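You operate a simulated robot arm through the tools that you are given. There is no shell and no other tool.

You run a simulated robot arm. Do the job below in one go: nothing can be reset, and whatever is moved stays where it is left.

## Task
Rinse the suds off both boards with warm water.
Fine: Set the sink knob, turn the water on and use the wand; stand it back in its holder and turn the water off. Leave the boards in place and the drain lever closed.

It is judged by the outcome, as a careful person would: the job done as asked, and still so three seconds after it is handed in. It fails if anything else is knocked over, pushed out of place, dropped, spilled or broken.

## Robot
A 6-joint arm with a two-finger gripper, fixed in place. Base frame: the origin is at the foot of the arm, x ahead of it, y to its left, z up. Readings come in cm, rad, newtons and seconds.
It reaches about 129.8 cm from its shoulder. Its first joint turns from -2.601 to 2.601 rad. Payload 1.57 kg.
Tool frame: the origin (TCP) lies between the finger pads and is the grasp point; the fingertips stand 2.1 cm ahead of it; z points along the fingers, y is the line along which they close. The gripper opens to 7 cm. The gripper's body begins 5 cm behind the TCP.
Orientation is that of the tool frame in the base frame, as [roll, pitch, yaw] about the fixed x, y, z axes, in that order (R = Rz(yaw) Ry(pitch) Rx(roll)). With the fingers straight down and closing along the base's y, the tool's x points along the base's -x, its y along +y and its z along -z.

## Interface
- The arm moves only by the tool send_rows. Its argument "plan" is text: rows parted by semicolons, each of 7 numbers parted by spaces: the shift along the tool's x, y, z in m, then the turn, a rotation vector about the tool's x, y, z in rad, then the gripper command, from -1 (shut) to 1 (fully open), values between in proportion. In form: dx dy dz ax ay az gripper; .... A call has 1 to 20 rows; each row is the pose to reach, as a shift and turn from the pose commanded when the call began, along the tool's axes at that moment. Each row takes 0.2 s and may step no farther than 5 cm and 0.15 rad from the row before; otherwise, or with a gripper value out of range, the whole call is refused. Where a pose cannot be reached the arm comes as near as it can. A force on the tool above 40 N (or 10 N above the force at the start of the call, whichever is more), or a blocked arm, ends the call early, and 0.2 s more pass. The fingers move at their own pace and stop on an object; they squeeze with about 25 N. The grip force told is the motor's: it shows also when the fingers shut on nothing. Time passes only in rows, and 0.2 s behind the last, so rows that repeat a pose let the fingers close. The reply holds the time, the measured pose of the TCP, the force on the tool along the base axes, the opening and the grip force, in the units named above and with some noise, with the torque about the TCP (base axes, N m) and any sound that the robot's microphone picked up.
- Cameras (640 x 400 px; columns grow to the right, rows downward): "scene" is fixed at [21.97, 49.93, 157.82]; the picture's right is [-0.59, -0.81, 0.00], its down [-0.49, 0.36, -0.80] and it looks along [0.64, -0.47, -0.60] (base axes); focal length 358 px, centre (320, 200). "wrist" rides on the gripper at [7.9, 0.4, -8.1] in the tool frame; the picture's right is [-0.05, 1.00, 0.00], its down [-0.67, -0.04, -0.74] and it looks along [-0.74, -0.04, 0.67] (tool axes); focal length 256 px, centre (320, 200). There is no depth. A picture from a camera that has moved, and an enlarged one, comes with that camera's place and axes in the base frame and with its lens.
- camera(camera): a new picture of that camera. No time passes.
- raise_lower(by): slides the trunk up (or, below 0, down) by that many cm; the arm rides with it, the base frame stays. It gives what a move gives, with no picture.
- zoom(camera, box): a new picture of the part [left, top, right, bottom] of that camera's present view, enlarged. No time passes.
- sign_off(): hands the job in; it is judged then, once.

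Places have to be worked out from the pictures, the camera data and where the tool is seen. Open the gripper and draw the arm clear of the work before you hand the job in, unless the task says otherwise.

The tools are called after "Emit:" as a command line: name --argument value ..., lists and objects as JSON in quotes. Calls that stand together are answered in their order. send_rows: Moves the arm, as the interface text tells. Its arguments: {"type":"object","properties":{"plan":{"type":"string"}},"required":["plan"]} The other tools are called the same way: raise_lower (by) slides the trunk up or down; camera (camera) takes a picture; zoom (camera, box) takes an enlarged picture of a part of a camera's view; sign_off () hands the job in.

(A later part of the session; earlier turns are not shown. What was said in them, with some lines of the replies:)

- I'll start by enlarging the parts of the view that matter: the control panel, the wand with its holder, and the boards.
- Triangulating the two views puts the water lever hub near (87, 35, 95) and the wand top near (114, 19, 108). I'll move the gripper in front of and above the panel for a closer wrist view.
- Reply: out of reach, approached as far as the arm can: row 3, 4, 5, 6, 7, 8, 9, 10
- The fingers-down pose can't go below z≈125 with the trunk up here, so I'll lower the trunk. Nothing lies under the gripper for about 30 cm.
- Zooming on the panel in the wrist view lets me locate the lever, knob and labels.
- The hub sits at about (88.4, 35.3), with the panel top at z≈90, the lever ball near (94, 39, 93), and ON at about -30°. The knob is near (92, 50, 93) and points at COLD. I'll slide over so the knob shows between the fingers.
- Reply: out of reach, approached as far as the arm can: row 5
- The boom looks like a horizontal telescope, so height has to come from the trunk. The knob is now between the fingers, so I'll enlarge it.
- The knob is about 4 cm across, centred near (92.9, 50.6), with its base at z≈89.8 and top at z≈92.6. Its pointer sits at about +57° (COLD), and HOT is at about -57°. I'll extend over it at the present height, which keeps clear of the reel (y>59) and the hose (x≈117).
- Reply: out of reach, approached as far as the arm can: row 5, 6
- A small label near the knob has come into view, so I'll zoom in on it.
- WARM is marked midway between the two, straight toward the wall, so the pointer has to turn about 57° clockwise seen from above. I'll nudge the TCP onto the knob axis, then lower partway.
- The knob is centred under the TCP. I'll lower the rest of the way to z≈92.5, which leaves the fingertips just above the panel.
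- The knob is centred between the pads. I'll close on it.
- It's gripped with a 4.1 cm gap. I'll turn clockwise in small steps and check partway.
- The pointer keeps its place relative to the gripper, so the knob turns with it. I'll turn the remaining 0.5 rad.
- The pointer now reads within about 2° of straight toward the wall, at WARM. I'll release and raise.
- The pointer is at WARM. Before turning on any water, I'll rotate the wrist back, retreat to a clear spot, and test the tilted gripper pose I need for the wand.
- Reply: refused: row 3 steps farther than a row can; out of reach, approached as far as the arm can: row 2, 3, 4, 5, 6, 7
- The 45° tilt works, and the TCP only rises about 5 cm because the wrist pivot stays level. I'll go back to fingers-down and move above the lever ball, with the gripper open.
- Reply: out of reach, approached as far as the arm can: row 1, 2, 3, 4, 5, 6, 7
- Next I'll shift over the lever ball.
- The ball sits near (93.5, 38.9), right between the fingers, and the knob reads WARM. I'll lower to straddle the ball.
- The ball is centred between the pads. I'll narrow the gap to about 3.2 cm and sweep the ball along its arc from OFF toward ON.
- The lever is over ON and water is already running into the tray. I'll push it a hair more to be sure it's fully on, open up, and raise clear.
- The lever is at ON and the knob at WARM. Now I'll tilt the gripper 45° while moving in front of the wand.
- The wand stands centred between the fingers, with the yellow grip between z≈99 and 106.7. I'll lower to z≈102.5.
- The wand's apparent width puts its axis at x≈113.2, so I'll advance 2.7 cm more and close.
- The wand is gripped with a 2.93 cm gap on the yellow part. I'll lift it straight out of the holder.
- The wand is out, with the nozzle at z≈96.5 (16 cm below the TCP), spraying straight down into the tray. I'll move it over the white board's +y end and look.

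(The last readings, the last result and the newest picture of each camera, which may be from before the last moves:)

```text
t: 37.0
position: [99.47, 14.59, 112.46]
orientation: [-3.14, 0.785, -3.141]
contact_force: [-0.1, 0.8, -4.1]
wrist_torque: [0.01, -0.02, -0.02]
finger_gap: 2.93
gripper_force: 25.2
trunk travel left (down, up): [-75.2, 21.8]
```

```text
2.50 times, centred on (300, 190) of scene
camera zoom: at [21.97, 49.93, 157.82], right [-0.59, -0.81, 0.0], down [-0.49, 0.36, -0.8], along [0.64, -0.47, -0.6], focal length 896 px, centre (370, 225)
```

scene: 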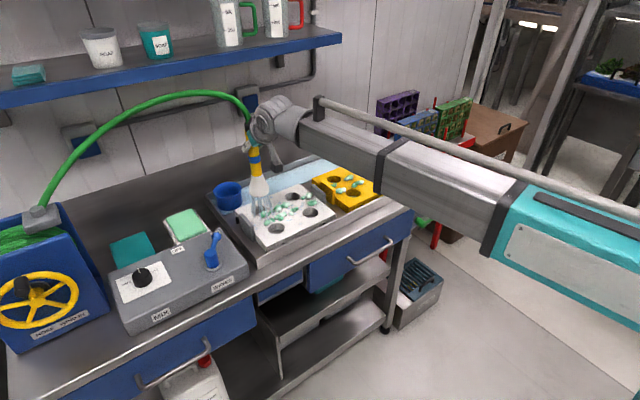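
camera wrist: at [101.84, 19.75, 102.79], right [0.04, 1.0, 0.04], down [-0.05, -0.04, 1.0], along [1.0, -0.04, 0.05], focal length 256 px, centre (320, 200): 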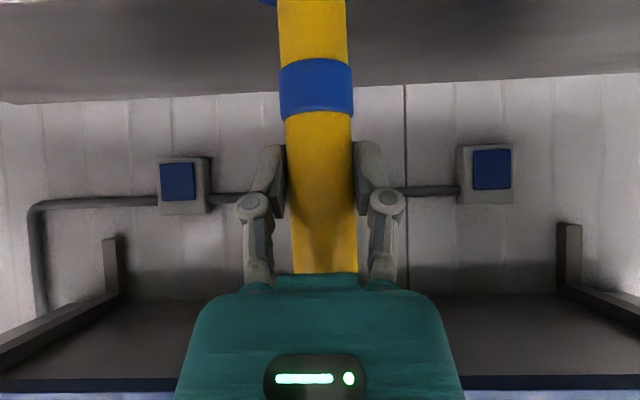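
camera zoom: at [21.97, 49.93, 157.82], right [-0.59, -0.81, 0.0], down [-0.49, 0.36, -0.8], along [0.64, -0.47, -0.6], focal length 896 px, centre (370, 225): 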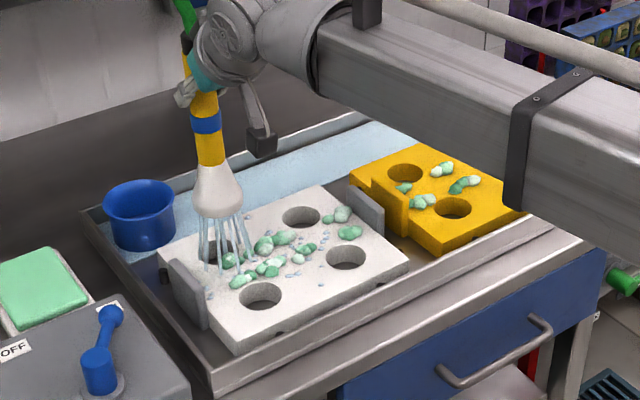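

The spray is landing on the white board and the hose follows freely, with little force. I'll sweep slowly along the back lane of the suds toward -y, then check.

Emit:
send_rows --plan "0.003 0 -0.003 0 0 0 -1; 0.003 -0.01 -0.003 0 0 0 -1; 0.003 -0.02 -0.003 0 0 0 -1; 0.003 -0.03 -0.003 0 0 0 -1; 0.003 -0.04 -0.003 0 0 0 -1; 0.003 -0.05 -0.003 0 0 0 -1; 0.003 -0.06 -0.003 0 0 0 -1; 0.003 -0.07 -0.003 0 0 0 -1; 0.003 -0.08 -0.003 0 0 0 -1; 0.003 -0.09 -0.003 0 0 0 -1; 0.003 -0.10 -0.003 0 0 0 -1; 0.003 -0.11 -0.003 0 0 0 -1; 0.003 -0.12 -0.003 0 0 0 -1; 0.003 -0.13 -0.003 0 0 0 -1; 0.003 -0.14 -0.003 0 0 0 -1; 0.003 -0.15 -0.003 0 0 0 -1; 0.003 -0.16 -0.003 0 0 0 -1; 0.003 -0.17 -0.003 0 0 0 -1; 0.003 -0.18 -0.003 0 0 0 -1"

Emit:
camera --camera "scene"

Emit:
zoom --camera "scene" --box '[180, 110, 420, 270]'

```text
t: 41.0
position: [99.11, -3.35, 112.49]
orientation: [3.141, 0.786, -3.14]
contact_force: [-0.1, 0.0, -3.3]
wrist_torque: [-0.01, -0.03, 0.01]
finger_gap: 2.89
gripper_force: 25.3
trunk travel left (down, up): [-75.2, 21.8]
```

```text
taken
```

scene: 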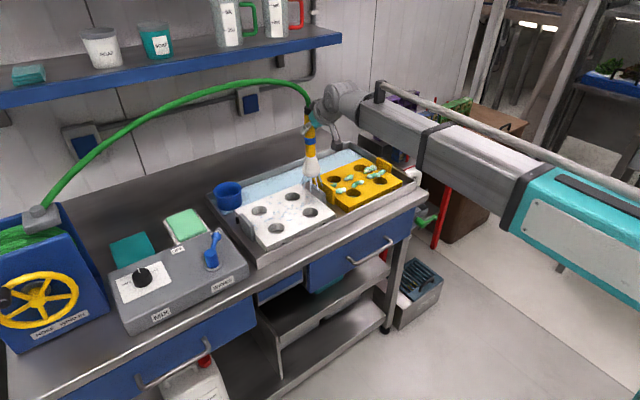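

```text
2.50 times, centred on (300, 190) of scene
camera zoom: at [21.97, 49.93, 157.82], right [-0.59, -0.81, 0.0], down [-0.49, 0.36, -0.8], along [0.64, -0.47, -0.6], focal length 896 px, centre (370, 225)
```

zoom: 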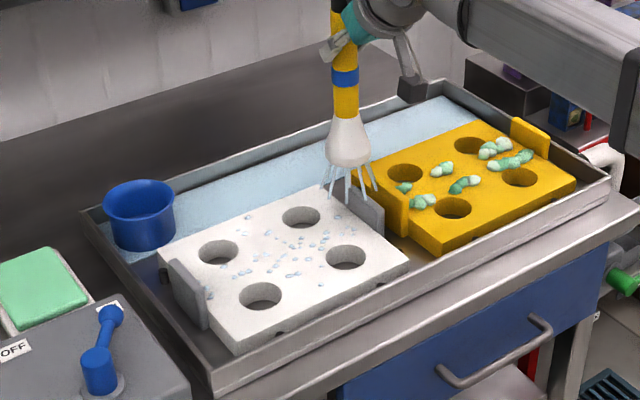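

The white board looks clear of suds. I'll continue to the yellow board, sweeping slowly toward -y and staying well inside the tray end (y≈-34.5).

Emit:
send_rows --plan "0.004 -0.025 -0.004 0 0 0 -1; 0.007 -0.05 -0.007 0 0 0 -1; 0.007 -0.065 -0.007 0 0 0 -1; 0.007 -0.075 -0.007 0 0 0 -1; 0.007 -0.085 -0.007 0 0 0 -1; 0.007 -0.095 -0.007 0 0 0 -1; 0.007 -0.105 -0.007 0 0 0 -1; 0.007 -0.115 -0.007 0 0 0 -1; 0.007 -0.125 -0.007 0 0 0 -1; 0.007 -0.135 -0.007 0 0 0 -1; 0.007 -0.145 -0.007 0 0 0 -1; 0.007 -0.155 -0.007 0 0 0 -1; 0.007 -0.165 -0.007 0 0 0 -1; 0.007 -0.175 -0.007 0 0 0 -1; 0.007 -0.185 -0.007 0 0 0 -1; 0.007 -0.195 -0.007 0 0 0 -1"

Emit:
camera --camera "scene"

Emit:
zoom --camera "scene" --box '[220, 120, 430, 260]'

```text
t: 44.4
position: [97.91, -22.68, 112.46]
orientation: [-3.14, 0.783, -3.141]
contact_force: [-0.5, 0.5, -3.1]
wrist_torque: [0.01, 0.0, -0.01]
finger_gap: 2.92
gripper_force: 24.7
trunk travel left (down, up): [-75.2, 21.8]
```

```text
taken
```

scene: 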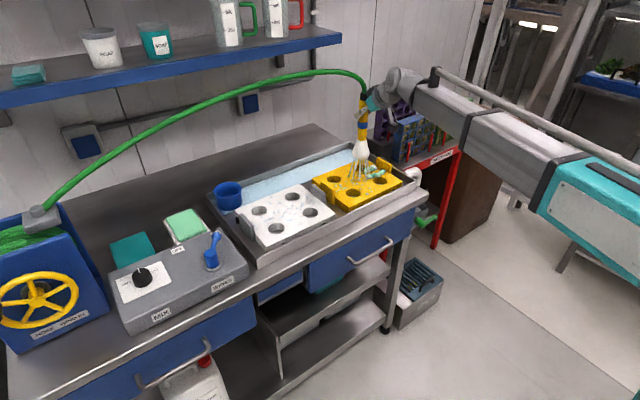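

```text
2.86 times, centred on (325, 190) of scene
camera zoom: at [21.97, 49.93, 157.82], right [-0.59, -0.81, 0.0], down [-0.49, 0.36, -0.8], along [0.64, -0.47, -0.6], focal length 1024 px, centre (306, 229)
```

zoom: 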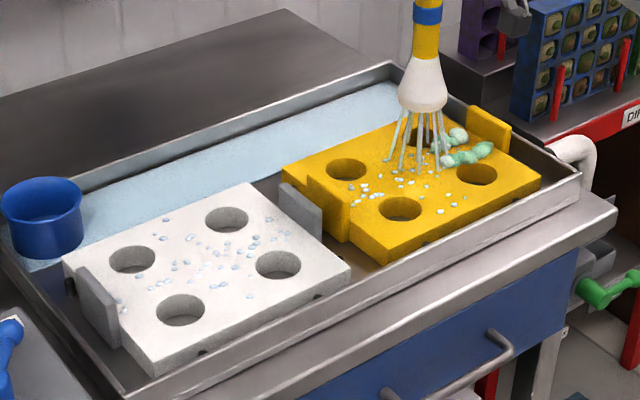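

The suds are disappearing under the spray, with only the last clumps at the far end left. I'll continue to y≈-29.5.

Emit:
send_rows --plan "0 -0.009 0 0 0 0 -1; 0 -0.018 0 0 0 0 -1; 0.002 -0.027 -0.002 0 0 0 -1; 0.004 -0.036 -0.004 0 0 0 -1; 0.006 -0.045 -0.006 0 0 0 -1; 0.008 -0.054 -0.008 0 0 0 -1; 0.008 -0.063 -0.008 0 0 0 -1; 0.008 -0.068 -0.008 0 0 0 -1; 0.008 -0.068 -0.008 0 0 0 -1; 0.008 -0.06 -0.008 0 0 0 -1; 0.008 -0.05 -0.008 0 0 0 -1"

Emit:
camera --camera "scene"

Emit:
zoom --camera "scene" --box '[300, 130, 440, 220]'

Emit:
zoom --camera "scene" --box '[220, 170, 350, 255]'

```text
t: 46.8
position: [96.86, -27.78, 112.44]
orientation: [-3.141, 0.784, 3.141]
contact_force: [0.6, 0.2, -4.0]
wrist_torque: [0.03, 0.03, -0.01]
finger_gap: 2.93
gripper_force: 24.4
trunk travel left (down, up): [-75.2, 21.8]
```

```text
taken
```

scene: 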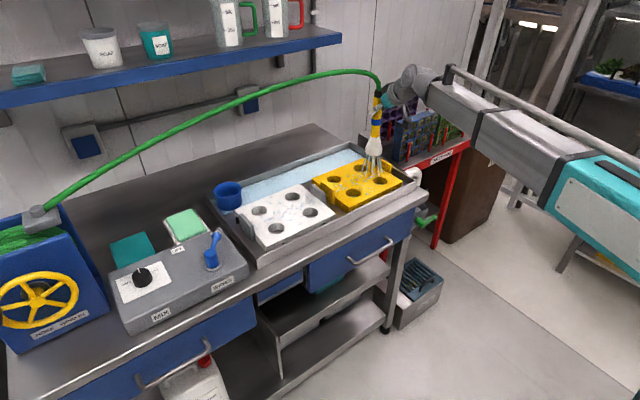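

```text
4.44 times, centred on (370, 175) of scene
camera zoom: at [21.97, 49.93, 157.82], right [-0.59, -0.81, 0.0], down [-0.49, 0.36, -0.8], along [0.64, -0.47, -0.6], focal length 1592 px, centre (98, 311)
```

zoom: 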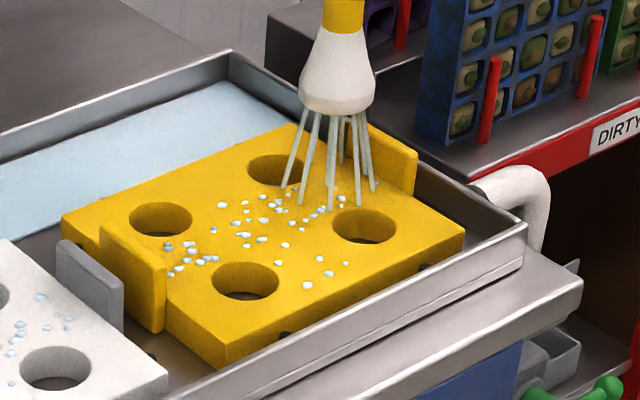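

```text
4.71 times, centred on (285, 212) of scene
camera zoom: at [21.97, 49.93, 157.82], right [-0.59, -0.81, 0.0], down [-0.49, 0.36, -0.8], along [0.64, -0.47, -0.6], focal length 1686 px, centre (485, 141)
```

zoom: 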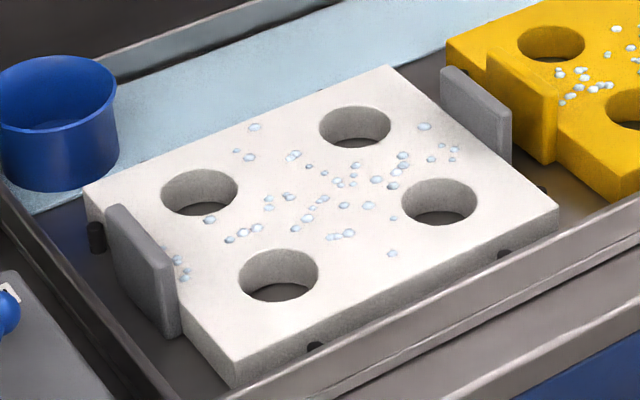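

Both boards now show only clear water droplets. I'll make one more pass back along the front lane (x≈95.5) over both boards on the way home.

Emit:
send_rows --plan "0.005 0.02 -0.005 0 0 0 -1; 0.01 0.044 -0.01 0 0 0 -1; 0.01 0.068 -0.01 0 0 0 -1; 0.01 0.092 -0.01 0 0 0 -1; 0.01 0.116 -0.01 0 0 0 -1; 0.01 0.14 -0.01 0 0 0 -1; 0.01 0.164 -0.01 0 0 0 -1; 0.01 0.188 -0.01 0 0 0 -1; 0.01 0.212 -0.01 0 0 0 -1; 0.01 0.236 -0.01 0 0 0 -1; 0.01 0.26 -0.01 0 0 0 -1; 0.01 0.284 -0.01 0 0 0 -1; 0.01 0.308 -0.01 0 0 0 -1; 0.01 0.332 -0.01 0 0 0 -1; 0.01 0.356 -0.01 0 0 0 -1; 0.01 0.38 -0.01 0 0 0 -1; 0.01 0.404 -0.01 0 0 0 -1; 0.005 0.428 -0.005 0 0 0 -1; -0.01 0.44 0.01 0 0 0 -1"

Emit:
camera --camera "scene"

Emit:
zoom --camera "scene" --box '[200, 130, 430, 270]'

```text
t: 50.8
position: [98.58, 16.02, 112.51]
orientation: [-3.141, 0.784, -3.141]
contact_force: [1.1, -0.1, -3.9]
wrist_torque: [0.02, 0.01, 0.02]
finger_gap: 2.93
gripper_force: 25.2
trunk travel left (down, up): [-75.2, 21.8]
```

```text
taken
```

scene: 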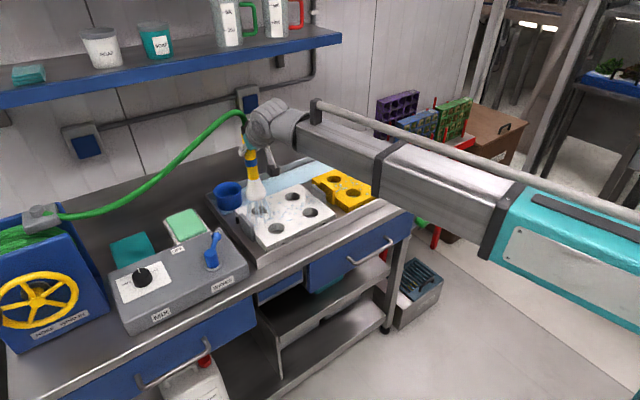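

```text
2.78 times, centred on (315, 200) of scene
camera zoom: at [21.97, 49.93, 157.82], right [-0.59, -0.81, 0.0], down [-0.49, 0.36, -0.8], along [0.64, -0.47, -0.6], focal length 997 px, centre (334, 200)
```

zoom: 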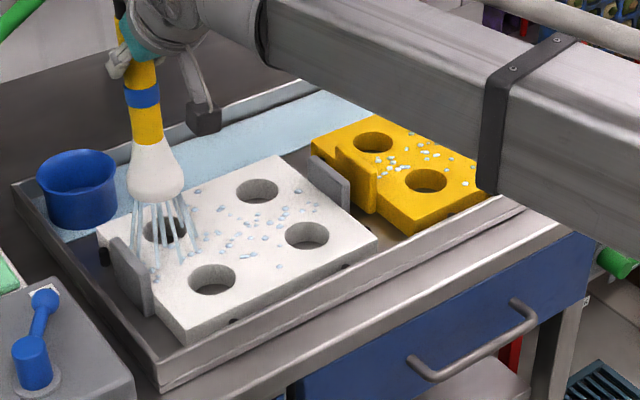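

Both boards are clean, but the hose now hangs slack. I'll carry the wand back to exactly above the holder at (113.2, 19.3), where it came out.

Emit:
send_rows --plan "-0.02 0.006 0.02 0 0 0 -1; -0.04 0.013 0.04 0 0 0 -1; -0.06 0.02 0.06 0 0 0 -1; -0.08 0.027 0.08 0 0 0 -1; -0.095 0.033 0.095 0 0 0 -1; -0.1034 0.033 0.1034 0 0 0 -1; -0.1034 0.033 0.1034 0 0 0 -1"

Emit:
camera --camera "scene"

Emit:
zoom --camera "scene" --box '[0, 80, 300, 280]'

Emit:
camera --camera "wrist"

```text
t: 52.4
position: [112.89, 19.35, 112.53]
orientation: [-3.141, 0.784, -3.141]
contact_force: [0.5, 0.4, -3.4]
wrist_torque: [-0.02, 0.0, -0.01]
finger_gap: 2.92
gripper_force: 25.0
trunk travel left (down, up): [-75.2, 21.8]
```

```text
taken
```

scene: 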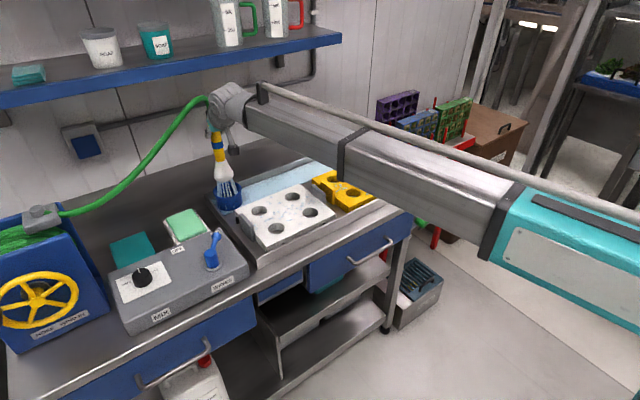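

```text
2.00 times, centred on (150, 180) of scene
camera zoom: at [21.97, 49.93, 157.82], right [-0.59, -0.81, 0.0], down [-0.49, 0.36, -0.8], along [0.64, -0.47, -0.6], focal length 717 px, centre (660, 240)
```

zoom: 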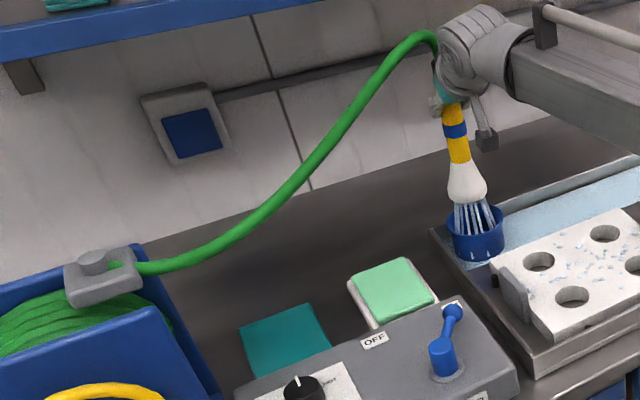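

```text
taken
camera wrist: at [101.61, 19.91, 112.7], right [0.04, 1.0, 0.04], down [-0.05, -0.04, 1.0], along [1.0, -0.04, 0.05], focal length 256 px, centre (320, 200)
```

wrist: 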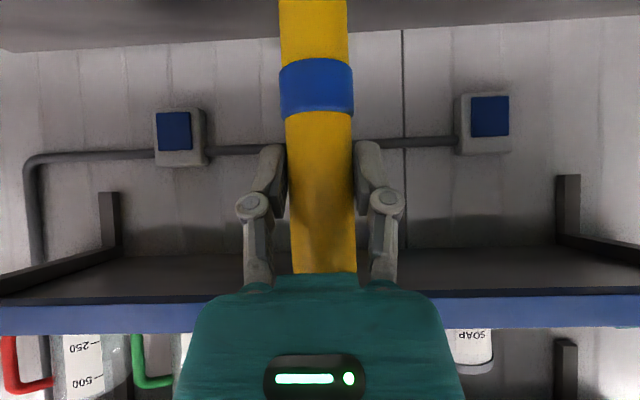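

I'm above the holder. I'll trim x by +0.25 cm and lower the wand back in.

Emit:
send_rows --plan "-0.0018 -0.0005 0.0018 0 0 0 -1; -0.0018 -0.0005 0.0018 0 0 0 -1"

Emit:
raise_lower --by -6

Emit:
zoom --camera "scene" --box '[180, 110, 280, 220]'

```text
t: 53.0
position: [113.26, 19.36, 112.45]
orientation: [-3.141, 0.782, -3.141]
contact_force: [0.0, 0.4, -3.8]
wrist_torque: [0.0, 0.01, 0.01]
finger_gap: 2.95
gripper_force: 25.1
trunk travel left (down, up): [-75.2, 21.8]
```

```text
t: 54.0
position: [113.26, 19.37, 106.48]
orientation: [-3.141, 0.784, 3.141]
contact_force: [0.0, 0.0, -2.7]
wrist_torque: [-0.02, 0.03, 0.01]
finger_gap: 2.94
gripper_force: 25.0
trunk travel left (down, up): [-69.2, 27.8]
```

```text
3.64 times, centred on (230, 165) of scene
camera zoom: at [21.97, 49.93, 157.82], right [-0.59, -0.81, 0.0], down [-0.49, 0.36, -0.8], along [0.64, -0.47, -0.6], focal length 1303 px, centre (647, 327)
```

zoom: 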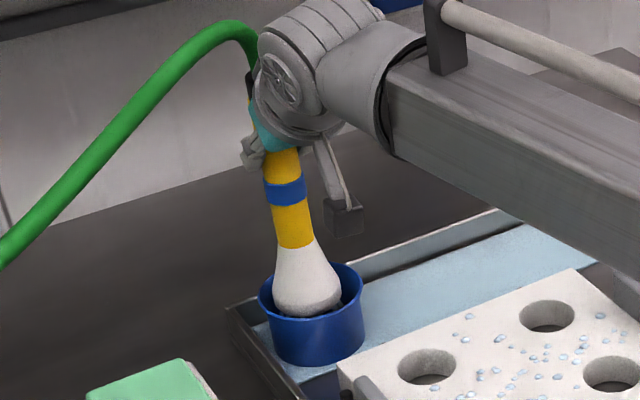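

The nozzle is centred inside the holder cup. I'll lower the remaining ~3.9 cm.

Emit:
raise_lower --by -3.8

Emit:
zoom --camera "scene" --box '[180, 110, 280, 220]'

Emit:
camera --camera "wrist"

```text
t: 54.8
position: [113.4, 19.47, 102.55]
orientation: [3.14, 0.785, 3.141]
contact_force: [-0.2, -0.2, -3.4]
wrist_torque: [-0.02, 0.0, 0.01]
finger_gap: 2.94
gripper_force: 25.1
trunk travel left (down, up): [-65.4, 31.6]
```

```text
3.64 times, centred on (230, 165) of scene
camera zoom: at [21.97, 49.93, 157.82], right [-0.59, -0.81, 0.0], down [-0.49, 0.36, -0.8], along [0.64, -0.47, -0.6], focal length 1303 px, centre (647, 327)
```

zoom: 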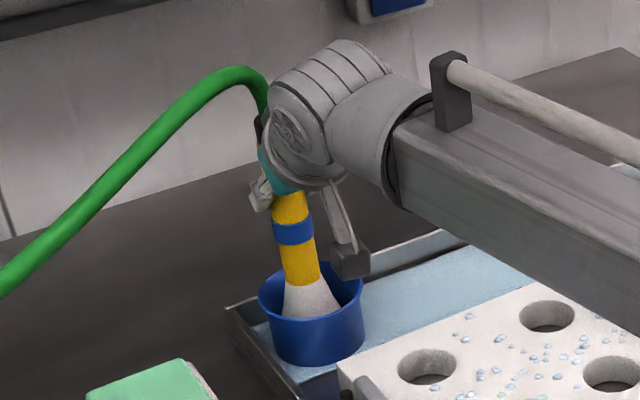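

```text
taken
camera wrist: at [101.95, 19.88, 102.88], right [0.04, 1.0, 0.04], down [-0.05, -0.04, 1.0], along [1.0, -0.04, 0.05], focal length 256 px, centre (320, 200)
```

wrist: 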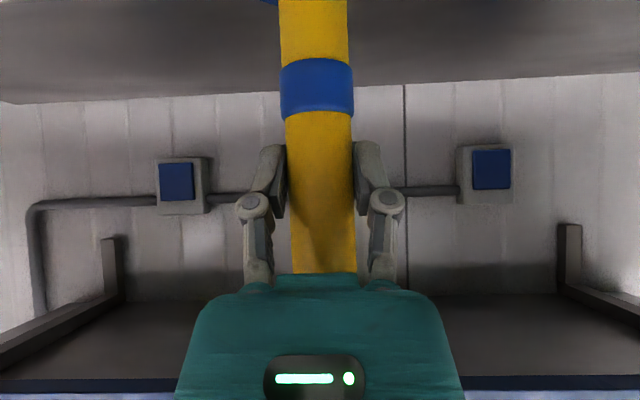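

The wand is at its original height but its weight is still on the gripper. I'll lower 0.2 cm more to seat it, then open.

Emit:
raise_lower --by -0.2

Emit:
send_rows --plan "0 0 0 0 0 0 -0.1; 0 0 0 0 0 0 0.5; 0 0 0 0 0 0 1; 0 0 0 0 0 0 1"

Emit:
camera --camera "wrist"

Emit:
camera --camera "scene"

```text
t: 55.4
position: [113.29, 19.37, 102.55]
orientation: [3.141, 0.786, 3.14]
contact_force: [0.7, -0.9, 2.3]
wrist_torque: [0.09, -0.29, -0.04]
finger_gap: 2.93
gripper_force: 25.2
trunk travel left (down, up): [-65.2, 31.8]
```

```text
t: 56.4
position: [113.29, 19.42, 102.45]
orientation: [-3.14, 0.783, -3.14]
contact_force: [0.0, 0.1, -0.6]
wrist_torque: [0.0, 0.01, 0.02]
finger_gap: 6.98
gripper_force: 0.0
trunk travel left (down, up): [-65.2, 31.8]
```

```text
taken
camera wrist: at [101.9, 19.87, 102.75], right [0.04, 1.0, 0.04], down [-0.05, -0.04, 1.0], along [1.0, -0.04, 0.05], focal length 256 px, centre (320, 200)
```

wrist: 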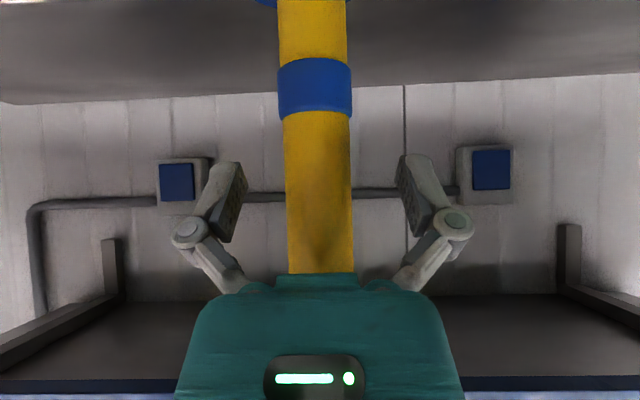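

```text
taken
```

scene: 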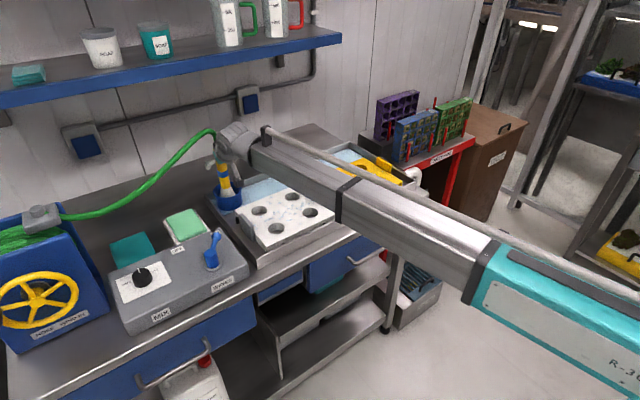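

The wand stands on its own in the holder. I'll withdraw straight back.

Emit:
send_rows --plan "0.01 0 -0.01 0 0 0 1; 0.028 0 -0.028 0 0 0 1; 0.046 0 -0.046 0 0 0 1; 0.064 0 -0.064 0 0 0 1; 0.073 0 -0.073 0 0 0 1"

Emit:
raise_lower --by 4.3

Emit:
camera --camera "wrist"

Emit:
camera --camera "scene"

```text
t: 57.6
position: [102.77, 19.33, 102.37]
orientation: [-3.14, 0.784, -3.141]
contact_force: [-0.1, -0.8, -0.1]
wrist_torque: [-0.01, -0.03, -0.02]
finger_gap: 7.0
gripper_force: 0.0
trunk travel left (down, up): [-65.2, 31.8]
```

```text
t: 58.4
position: [102.89, 19.27, 106.84]
orientation: [3.141, 0.784, -3.141]
contact_force: [0.1, -0.6, -0.1]
wrist_torque: [-0.02, 0.01, -0.04]
finger_gap: 6.97
gripper_force: 0.0
trunk travel left (down, up): [-69.5, 27.5]
```

```text
taken
camera wrist: at [91.53, 19.78, 107.04], right [0.04, 1.0, 0.04], down [-0.05, -0.04, 1.0], along [1.0, -0.04, 0.05], focal length 256 px, centre (320, 200)
```

wrist: 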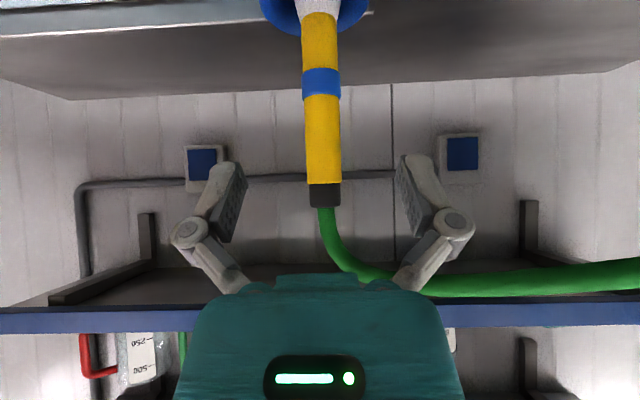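

```text
taken
```

scene: 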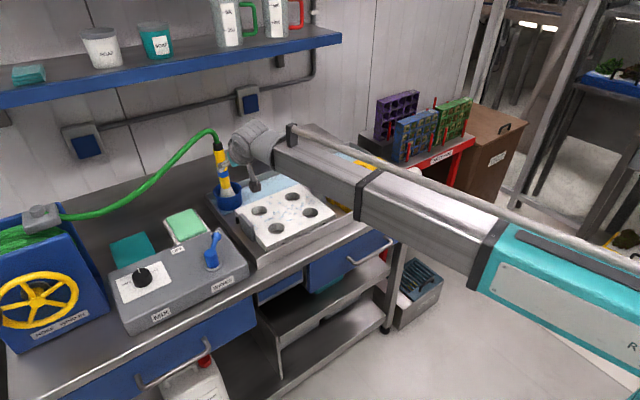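

The hose now sags toward the panel side, around x≈104, z≈111. I'll approach the lever with only a 20° forward tilt so the wrist stays well back from it.

Emit:
send_rows --plan "0.0311 0.01 -0.0113 0 0.11 0 1; 0.0604 0.025 -0.0244 0 0.22 0 1; 0.0898 0.04 -0.0403 0 0.33 0 1; 0.0954 0.065 -0.0346 0 0.435 0 1; 0.0954 0.095 -0.0346 0 0.435 0 1; 0.0954 0.122 -0.0346 0 0.435 0 1"

Emit:
camera --camera "wrist"

Emit:
camera --camera "scene"

```text
t: 59.8
position: [93.62, 31.42, 102.55]
orientation: [3.141, 0.348, 3.14]
contact_force: [1.1, -0.9, 0.3]
wrist_torque: [-0.02, 0.01, 0.02]
finger_gap: 7.01
gripper_force: 0.0
out of reach, approached as far as the arm can: row 3
trunk travel left (down, up): [-69.5, 27.5]
```

```text
taken
camera wrist: at [83.42, 31.95, 107.52], right [0.05, 1.0, 0.02], down [0.37, -0.04, 0.93], along [0.93, -0.04, -0.37], focal length 256 px, centre (320, 200)
```

wrist: 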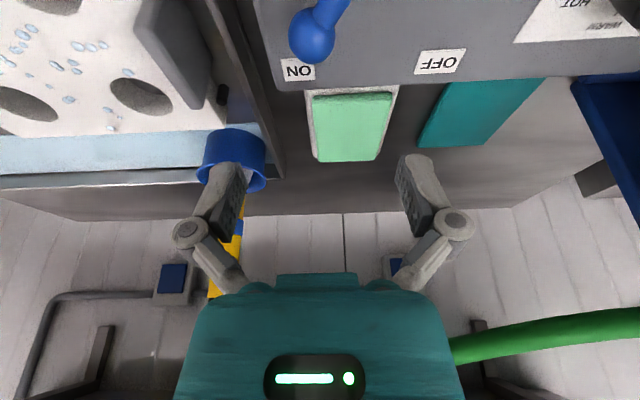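

```text
taken
```

scene: 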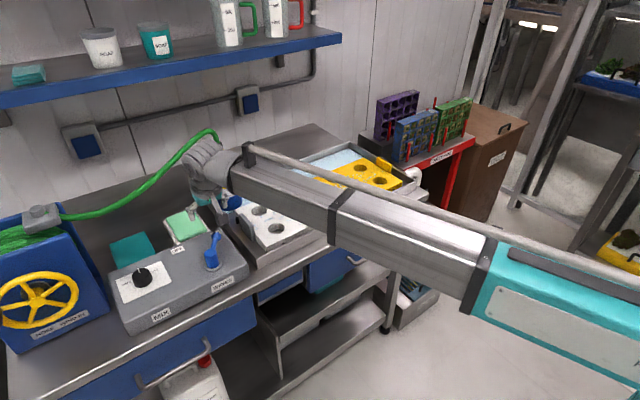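

The ball sits near (93.9, 31.3), right below and between the fingers, and the hose is about 5 cm beyond the wrist's path. I'll lower to straddle the ball.

Emit:
raise_lower --by -9.1

Emit:
camera --camera "wrist"

Emit:
camera --camera "scene"

```text
t: 61.1
position: [93.68, 31.43, 93.34]
orientation: [3.142, 0.348, 3.141]
contact_force: [-0.1, 0.4, -0.2]
wrist_torque: [0.0, -0.03, 0.01]
finger_gap: 7.0
gripper_force: 0.0
trunk travel left (down, up): [-60.4, 36.6]
```

```text
taken
camera wrist: at [83.43, 31.91, 98.42], right [0.05, 1.0, 0.02], down [0.37, -0.04, 0.93], along [0.93, -0.04, -0.37], focal length 256 px, centre (320, 200)
```

wrist: 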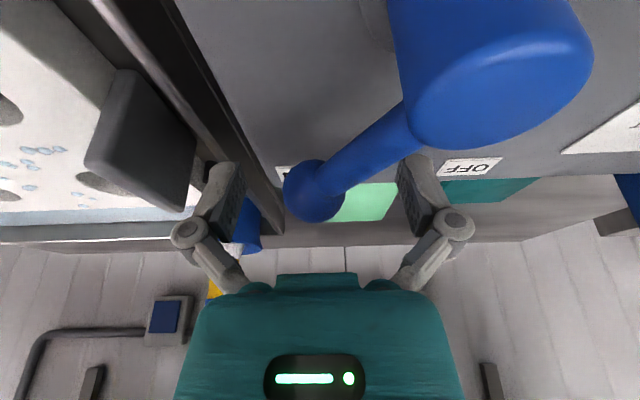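

```text
taken
```

scene: 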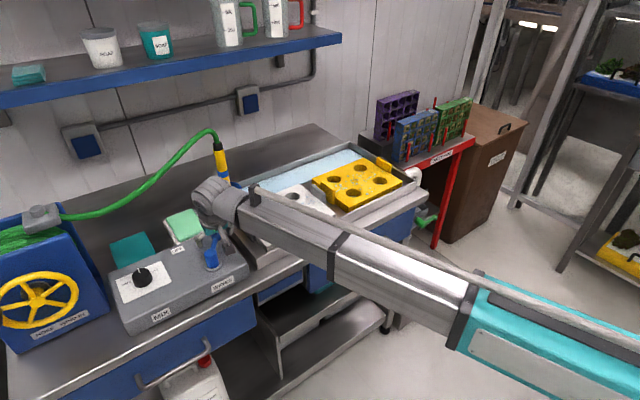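

The ball is between the fingers. I'll narrow the gap and sweep it back along the arc to OFF.

Emit:
send_rows --plan "0 0 0 0 0 0 -0.09; 0 0 0 0 0 0 -0.09; 0 0 0 0 0 0 -0.09; -0.004 0.01 0.0014 0 0 0 -0.09; -0.007 0.02 0.0025 0 0 0 -0.09; -0.0095 0.03 0.0034 0 0 0 -0.09; -0.0095 0.04 0.0034 0 0 0 -0.09; -0.008 0.05 0.0029 0 0 0 -0.09; -0.005 0.06 0.0018 0 0 0 -0.09; -0.002 0.068 0.0007 0 0 0 -0.09; 0 0.076 0 0 0 0 -0.09"

Emit:
camera --camera "wrist"

Emit:
camera --camera "scene"

```text
t: 63.5
position: [93.69, 39.15, 93.31]
orientation: [-3.141, 0.35, 3.14]
contact_force: [-0.2, 0.4, -0.8]
wrist_torque: [0.03, -0.01, -0.01]
finger_gap: 3.18
gripper_force: 0.1
trunk travel left (down, up): [-60.4, 36.6]
```

```text
taken
camera wrist: at [83.52, 39.58, 98.41], right [0.05, 1.0, 0.02], down [0.37, -0.04, 0.93], along [0.93, -0.04, -0.37], focal length 256 px, centre (320, 200)
```

wrist: 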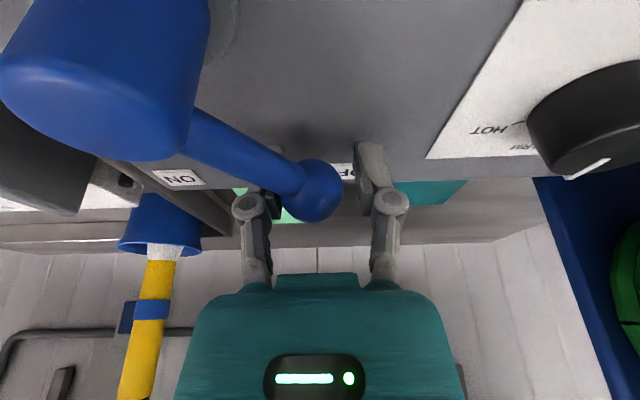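

```text
taken
```

scene: 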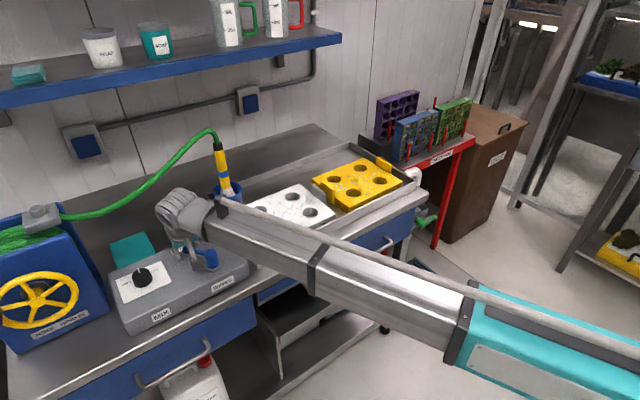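

The tray shows no more water flow and the lever is at OFF. I'll nudge it a touch against its end to be sure, then open and rise clear.

Emit:
send_rows --plan "0 0.003 0 0 0 0 -0.09; 0 0.001 0 0 0 0 0.5; 0 -0.002 0 0 0 0 1; 0 -0.003 0 0 0 0 1"

Emit:
raise_lower --by 9

Emit:
camera --camera "wrist"

Emit:
camera --camera "scene"

```text
t: 64.5
position: [93.64, 38.68, 93.44]
orientation: [3.14, 0.347, -3.141]
contact_force: [0.2, -0.9, -0.5]
wrist_torque: [0.04, 0.03, 0.0]
finger_gap: 6.99
gripper_force: 0.0
trunk travel left (down, up): [-60.4, 36.6]
```

```text
t: 65.7
position: [93.62, 38.71, 102.33]
orientation: [-3.141, 0.349, 3.141]
contact_force: [0.2, -0.5, -0.7]
wrist_torque: [0.01, -0.01, -0.01]
finger_gap: 7.03
gripper_force: 0.1
trunk travel left (down, up): [-69.4, 27.6]
```

```text
taken
camera wrist: at [83.45, 39.19, 107.4], right [0.05, 1.0, 0.02], down [0.37, -0.04, 0.93], along [0.93, -0.04, -0.37], focal length 256 px, centre (320, 200)
```

wrist: 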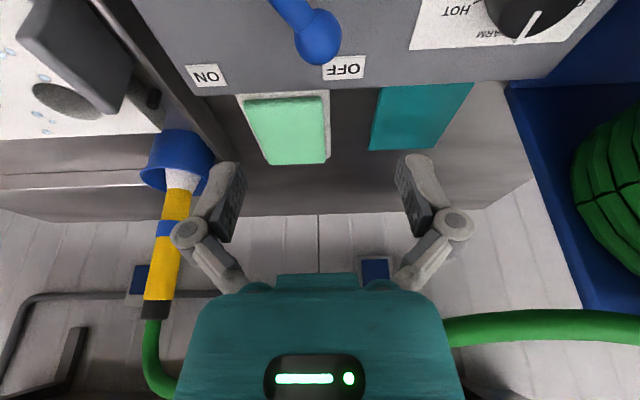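

```text
taken
```

scene: 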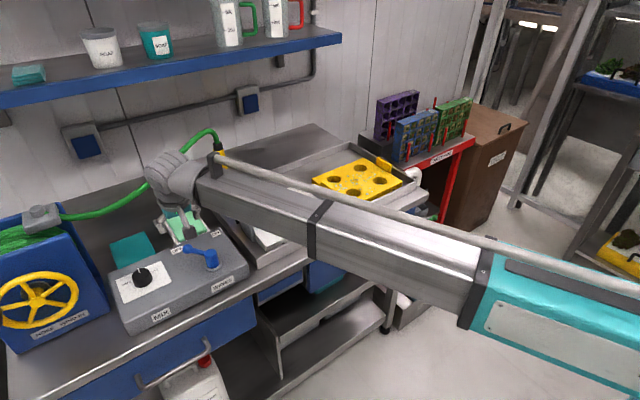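

The lever is back at OFF. I'll retract the arm straight back from the bench.

Emit:
send_rows --plan "0.0423 -0.005 -0.0154 0 0 0 1; 0.0846 -0.01 -0.0308 0 0 0 1; 0.1269 -0.015 -0.0462 0 0 0 1; 0.1692 -0.02 -0.0616 0 0 0 1; 0.2115 -0.03 -0.077 0 0 0 1; 0.2538 -0.04 -0.0923 0 0 0 1"

Emit:
raise_lower --by 22

Emit:
send_rows --plan "0 -0.045 0 0 0 0 1; 0 -0.09 0 0 0 0 1; 0 -0.135 0 0 0 0 1; 0 -0.18 0 0 0 0 1; 0 -0.225 0 0 0 0 1; 0 -0.27 0 0 0 0 1; 0 -0.315 0 0 0 0 1; 0 -0.36 0 0 0 0 1; 0 -0.405 0 0 0 0 1; 0 -0.45 0 0 0 0 1"

Emit:
camera --camera "scene"

Emit:
zoom --camera "scene" --box '[190, 120, 430, 270]'

Emit:
zoom --camera "scene" --box '[0, 100, 260, 350]'

Emit:
camera --camera "wrist"

```text
t: 67.1
position: [66.52, 34.7, 102.42]
orientation: [-3.141, 0.35, -3.141]
contact_force: [0.5, 0.0, 0.3]
wrist_torque: [0.0, 0.0, -0.01]
finger_gap: 6.98
gripper_force: 0.0
out of reach, approached as far as the arm can: row 4
trunk travel left (down, up): [-69.4, 27.6]
```

```text
t: 69.5
position: [66.62, 34.73, 124.36]
orientation: [3.141, 0.35, -3.141]
contact_force: [-0.6, -0.1, 0.3]
wrist_torque: [0.02, 0.02, -0.01]
finger_gap: 7.01
gripper_force: 0.0
trunk travel left (down, up): [-91.4, 5.6]
```

```text
t: 71.7
position: [66.47, -10.39, 124.44]
orientation: [3.141, 0.35, -3.14]
contact_force: [-0.3, -0.5, -0.2]
wrist_torque: [-0.03, 0.01, 0.04]
finger_gap: 7.01
gripper_force: 0.0
trunk travel left (down, up): [-91.4, 5.6]
```

```text
taken
```

scene: 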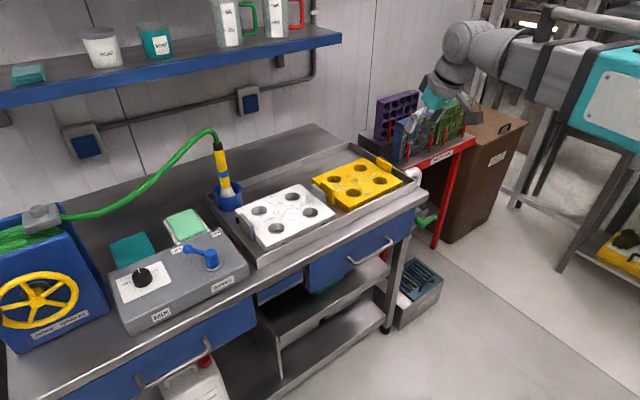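

```text
2.67 times, centred on (310, 195) of scene
camera zoom: at [21.97, 49.93, 157.82], right [-0.59, -0.81, 0.0], down [-0.49, 0.36, -0.8], along [0.64, -0.47, -0.6], focal length 955 px, centre (347, 213)
```

zoom: 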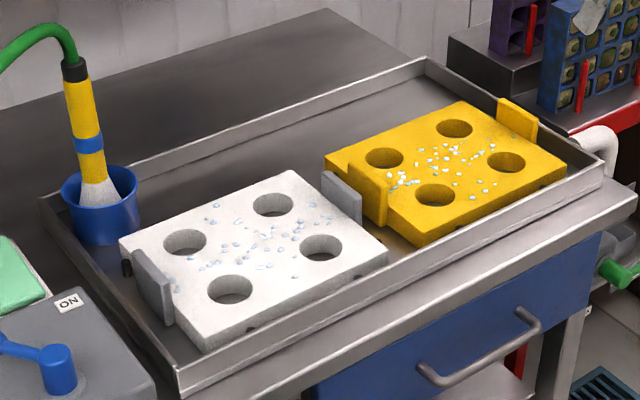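

```text
1.60 times, centred on (130, 225) of scene
camera zoom: at [21.97, 49.93, 157.82], right [-0.59, -0.81, 0.0], down [-0.49, 0.36, -0.8], along [0.64, -0.47, -0.6], focal length 573 px, centre (624, 160)
```

zoom: 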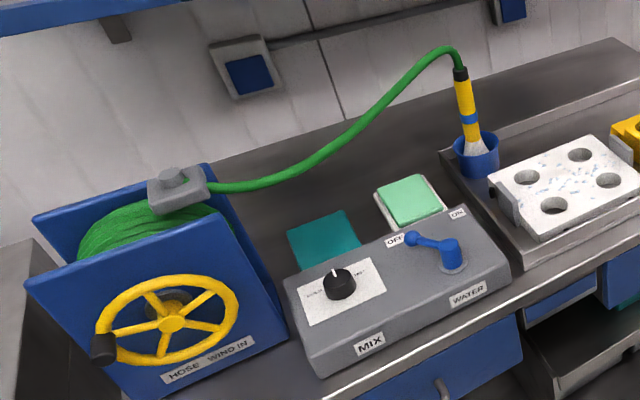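

```text
taken
camera wrist: at [56.33, -9.96, 129.42], right [0.05, 1.0, 0.02], down [0.37, -0.04, 0.93], along [0.93, -0.04, -0.37], focal length 256 px, centre (320, 200)
```

wrist: 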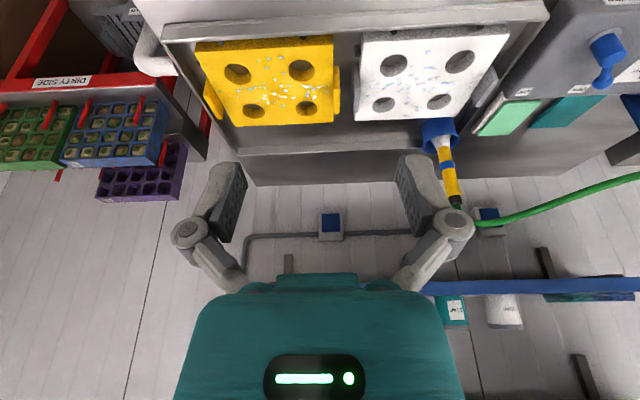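

Lever OFF, knob WARM, wand standing in its holder, boards in place. One last close look will tell me whether any suds remain.

Emit:
zoom --camera "wrist" --box '[190, 20, 350, 130]'

Emit:
zoom --camera "wrist" --box '[340, 10, 530, 240]'

Emit:
zoom --camera "scene" --box '[310, 140, 420, 220]'

```text
3.64 times, centred on (270, 75) of wrist
camera zoom: at [56.33, -9.96, 129.42], right [0.05, 1.0, 0.02], down [0.37, -0.04, 0.93], along [0.93, -0.04, -0.37], focal length 931 px, centre (502, 654)
```

zoom: 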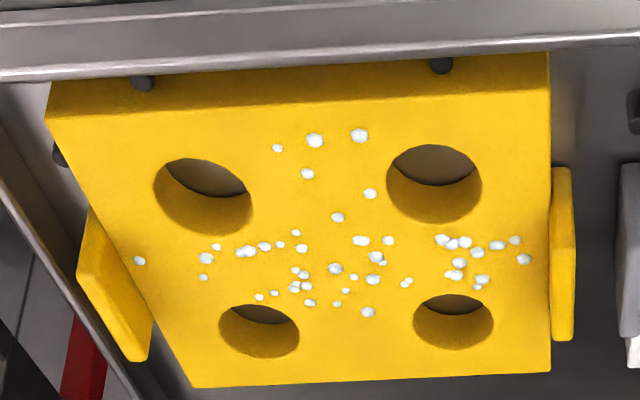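

```text
1.74 times, centred on (435, 125) of wrist
camera zoom: at [56.33, -9.96, 129.42], right [0.05, 1.0, 0.02], down [0.37, -0.04, 0.93], along [0.93, -0.04, -0.37], focal length 445 px, centre (120, 330)
```

zoom: 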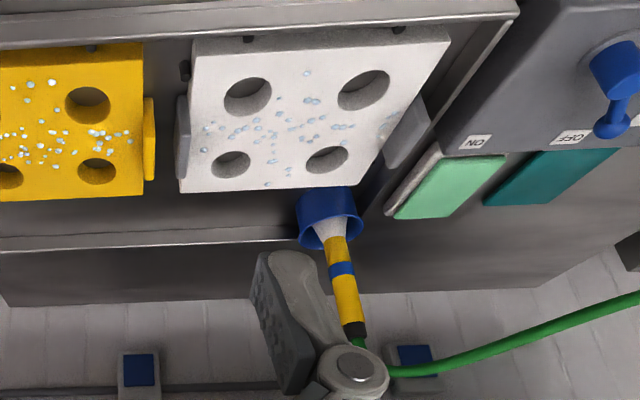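

```text
5.00 times, centred on (365, 180) of scene
camera zoom: at [21.97, 49.93, 157.82], right [-0.59, -0.81, 0.0], down [-0.49, 0.36, -0.8], along [0.64, -0.47, -0.6], focal length 1791 px, centre (95, 300)
```

zoom: 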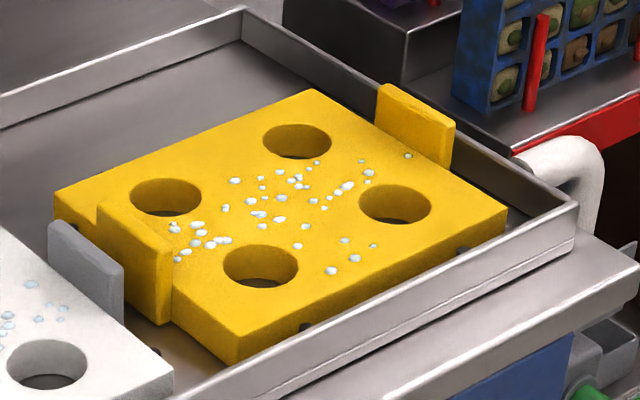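

Only small clear droplets are left on the boards; the green-white suds clumps are gone. The wand is in its holder, the water is off, the drain lever hasn't been touched, and the arm is clear with its gripper open, so I'm handing the job in.

Emit:
sign_off

```text
The job is handed in.
```

Both boards are rinsed: the suds are gone and only small water droplets remain. I handed the job in with the arm drawn clear and its gripper open.

- **Knob:** I turned the sink knob from COLD to WARM before turning the water on, and left it there.
- **Rinsing:** I made two passes with the wand over each board. The boards did not move.
- **Wand:** It is standing back in its holder.
- **Water:** The lever is back at OFF and the spray has stopped.
- **Drain lever:** I did not touch it.

Some of the hose the wand pulled off the reel did not wind back in. It now hangs in a low loop between the reel and the wand, above the soap dish and the back of the control panel. It was not touching anything I could see, and I did not wind it in because the task didn't ask for it.
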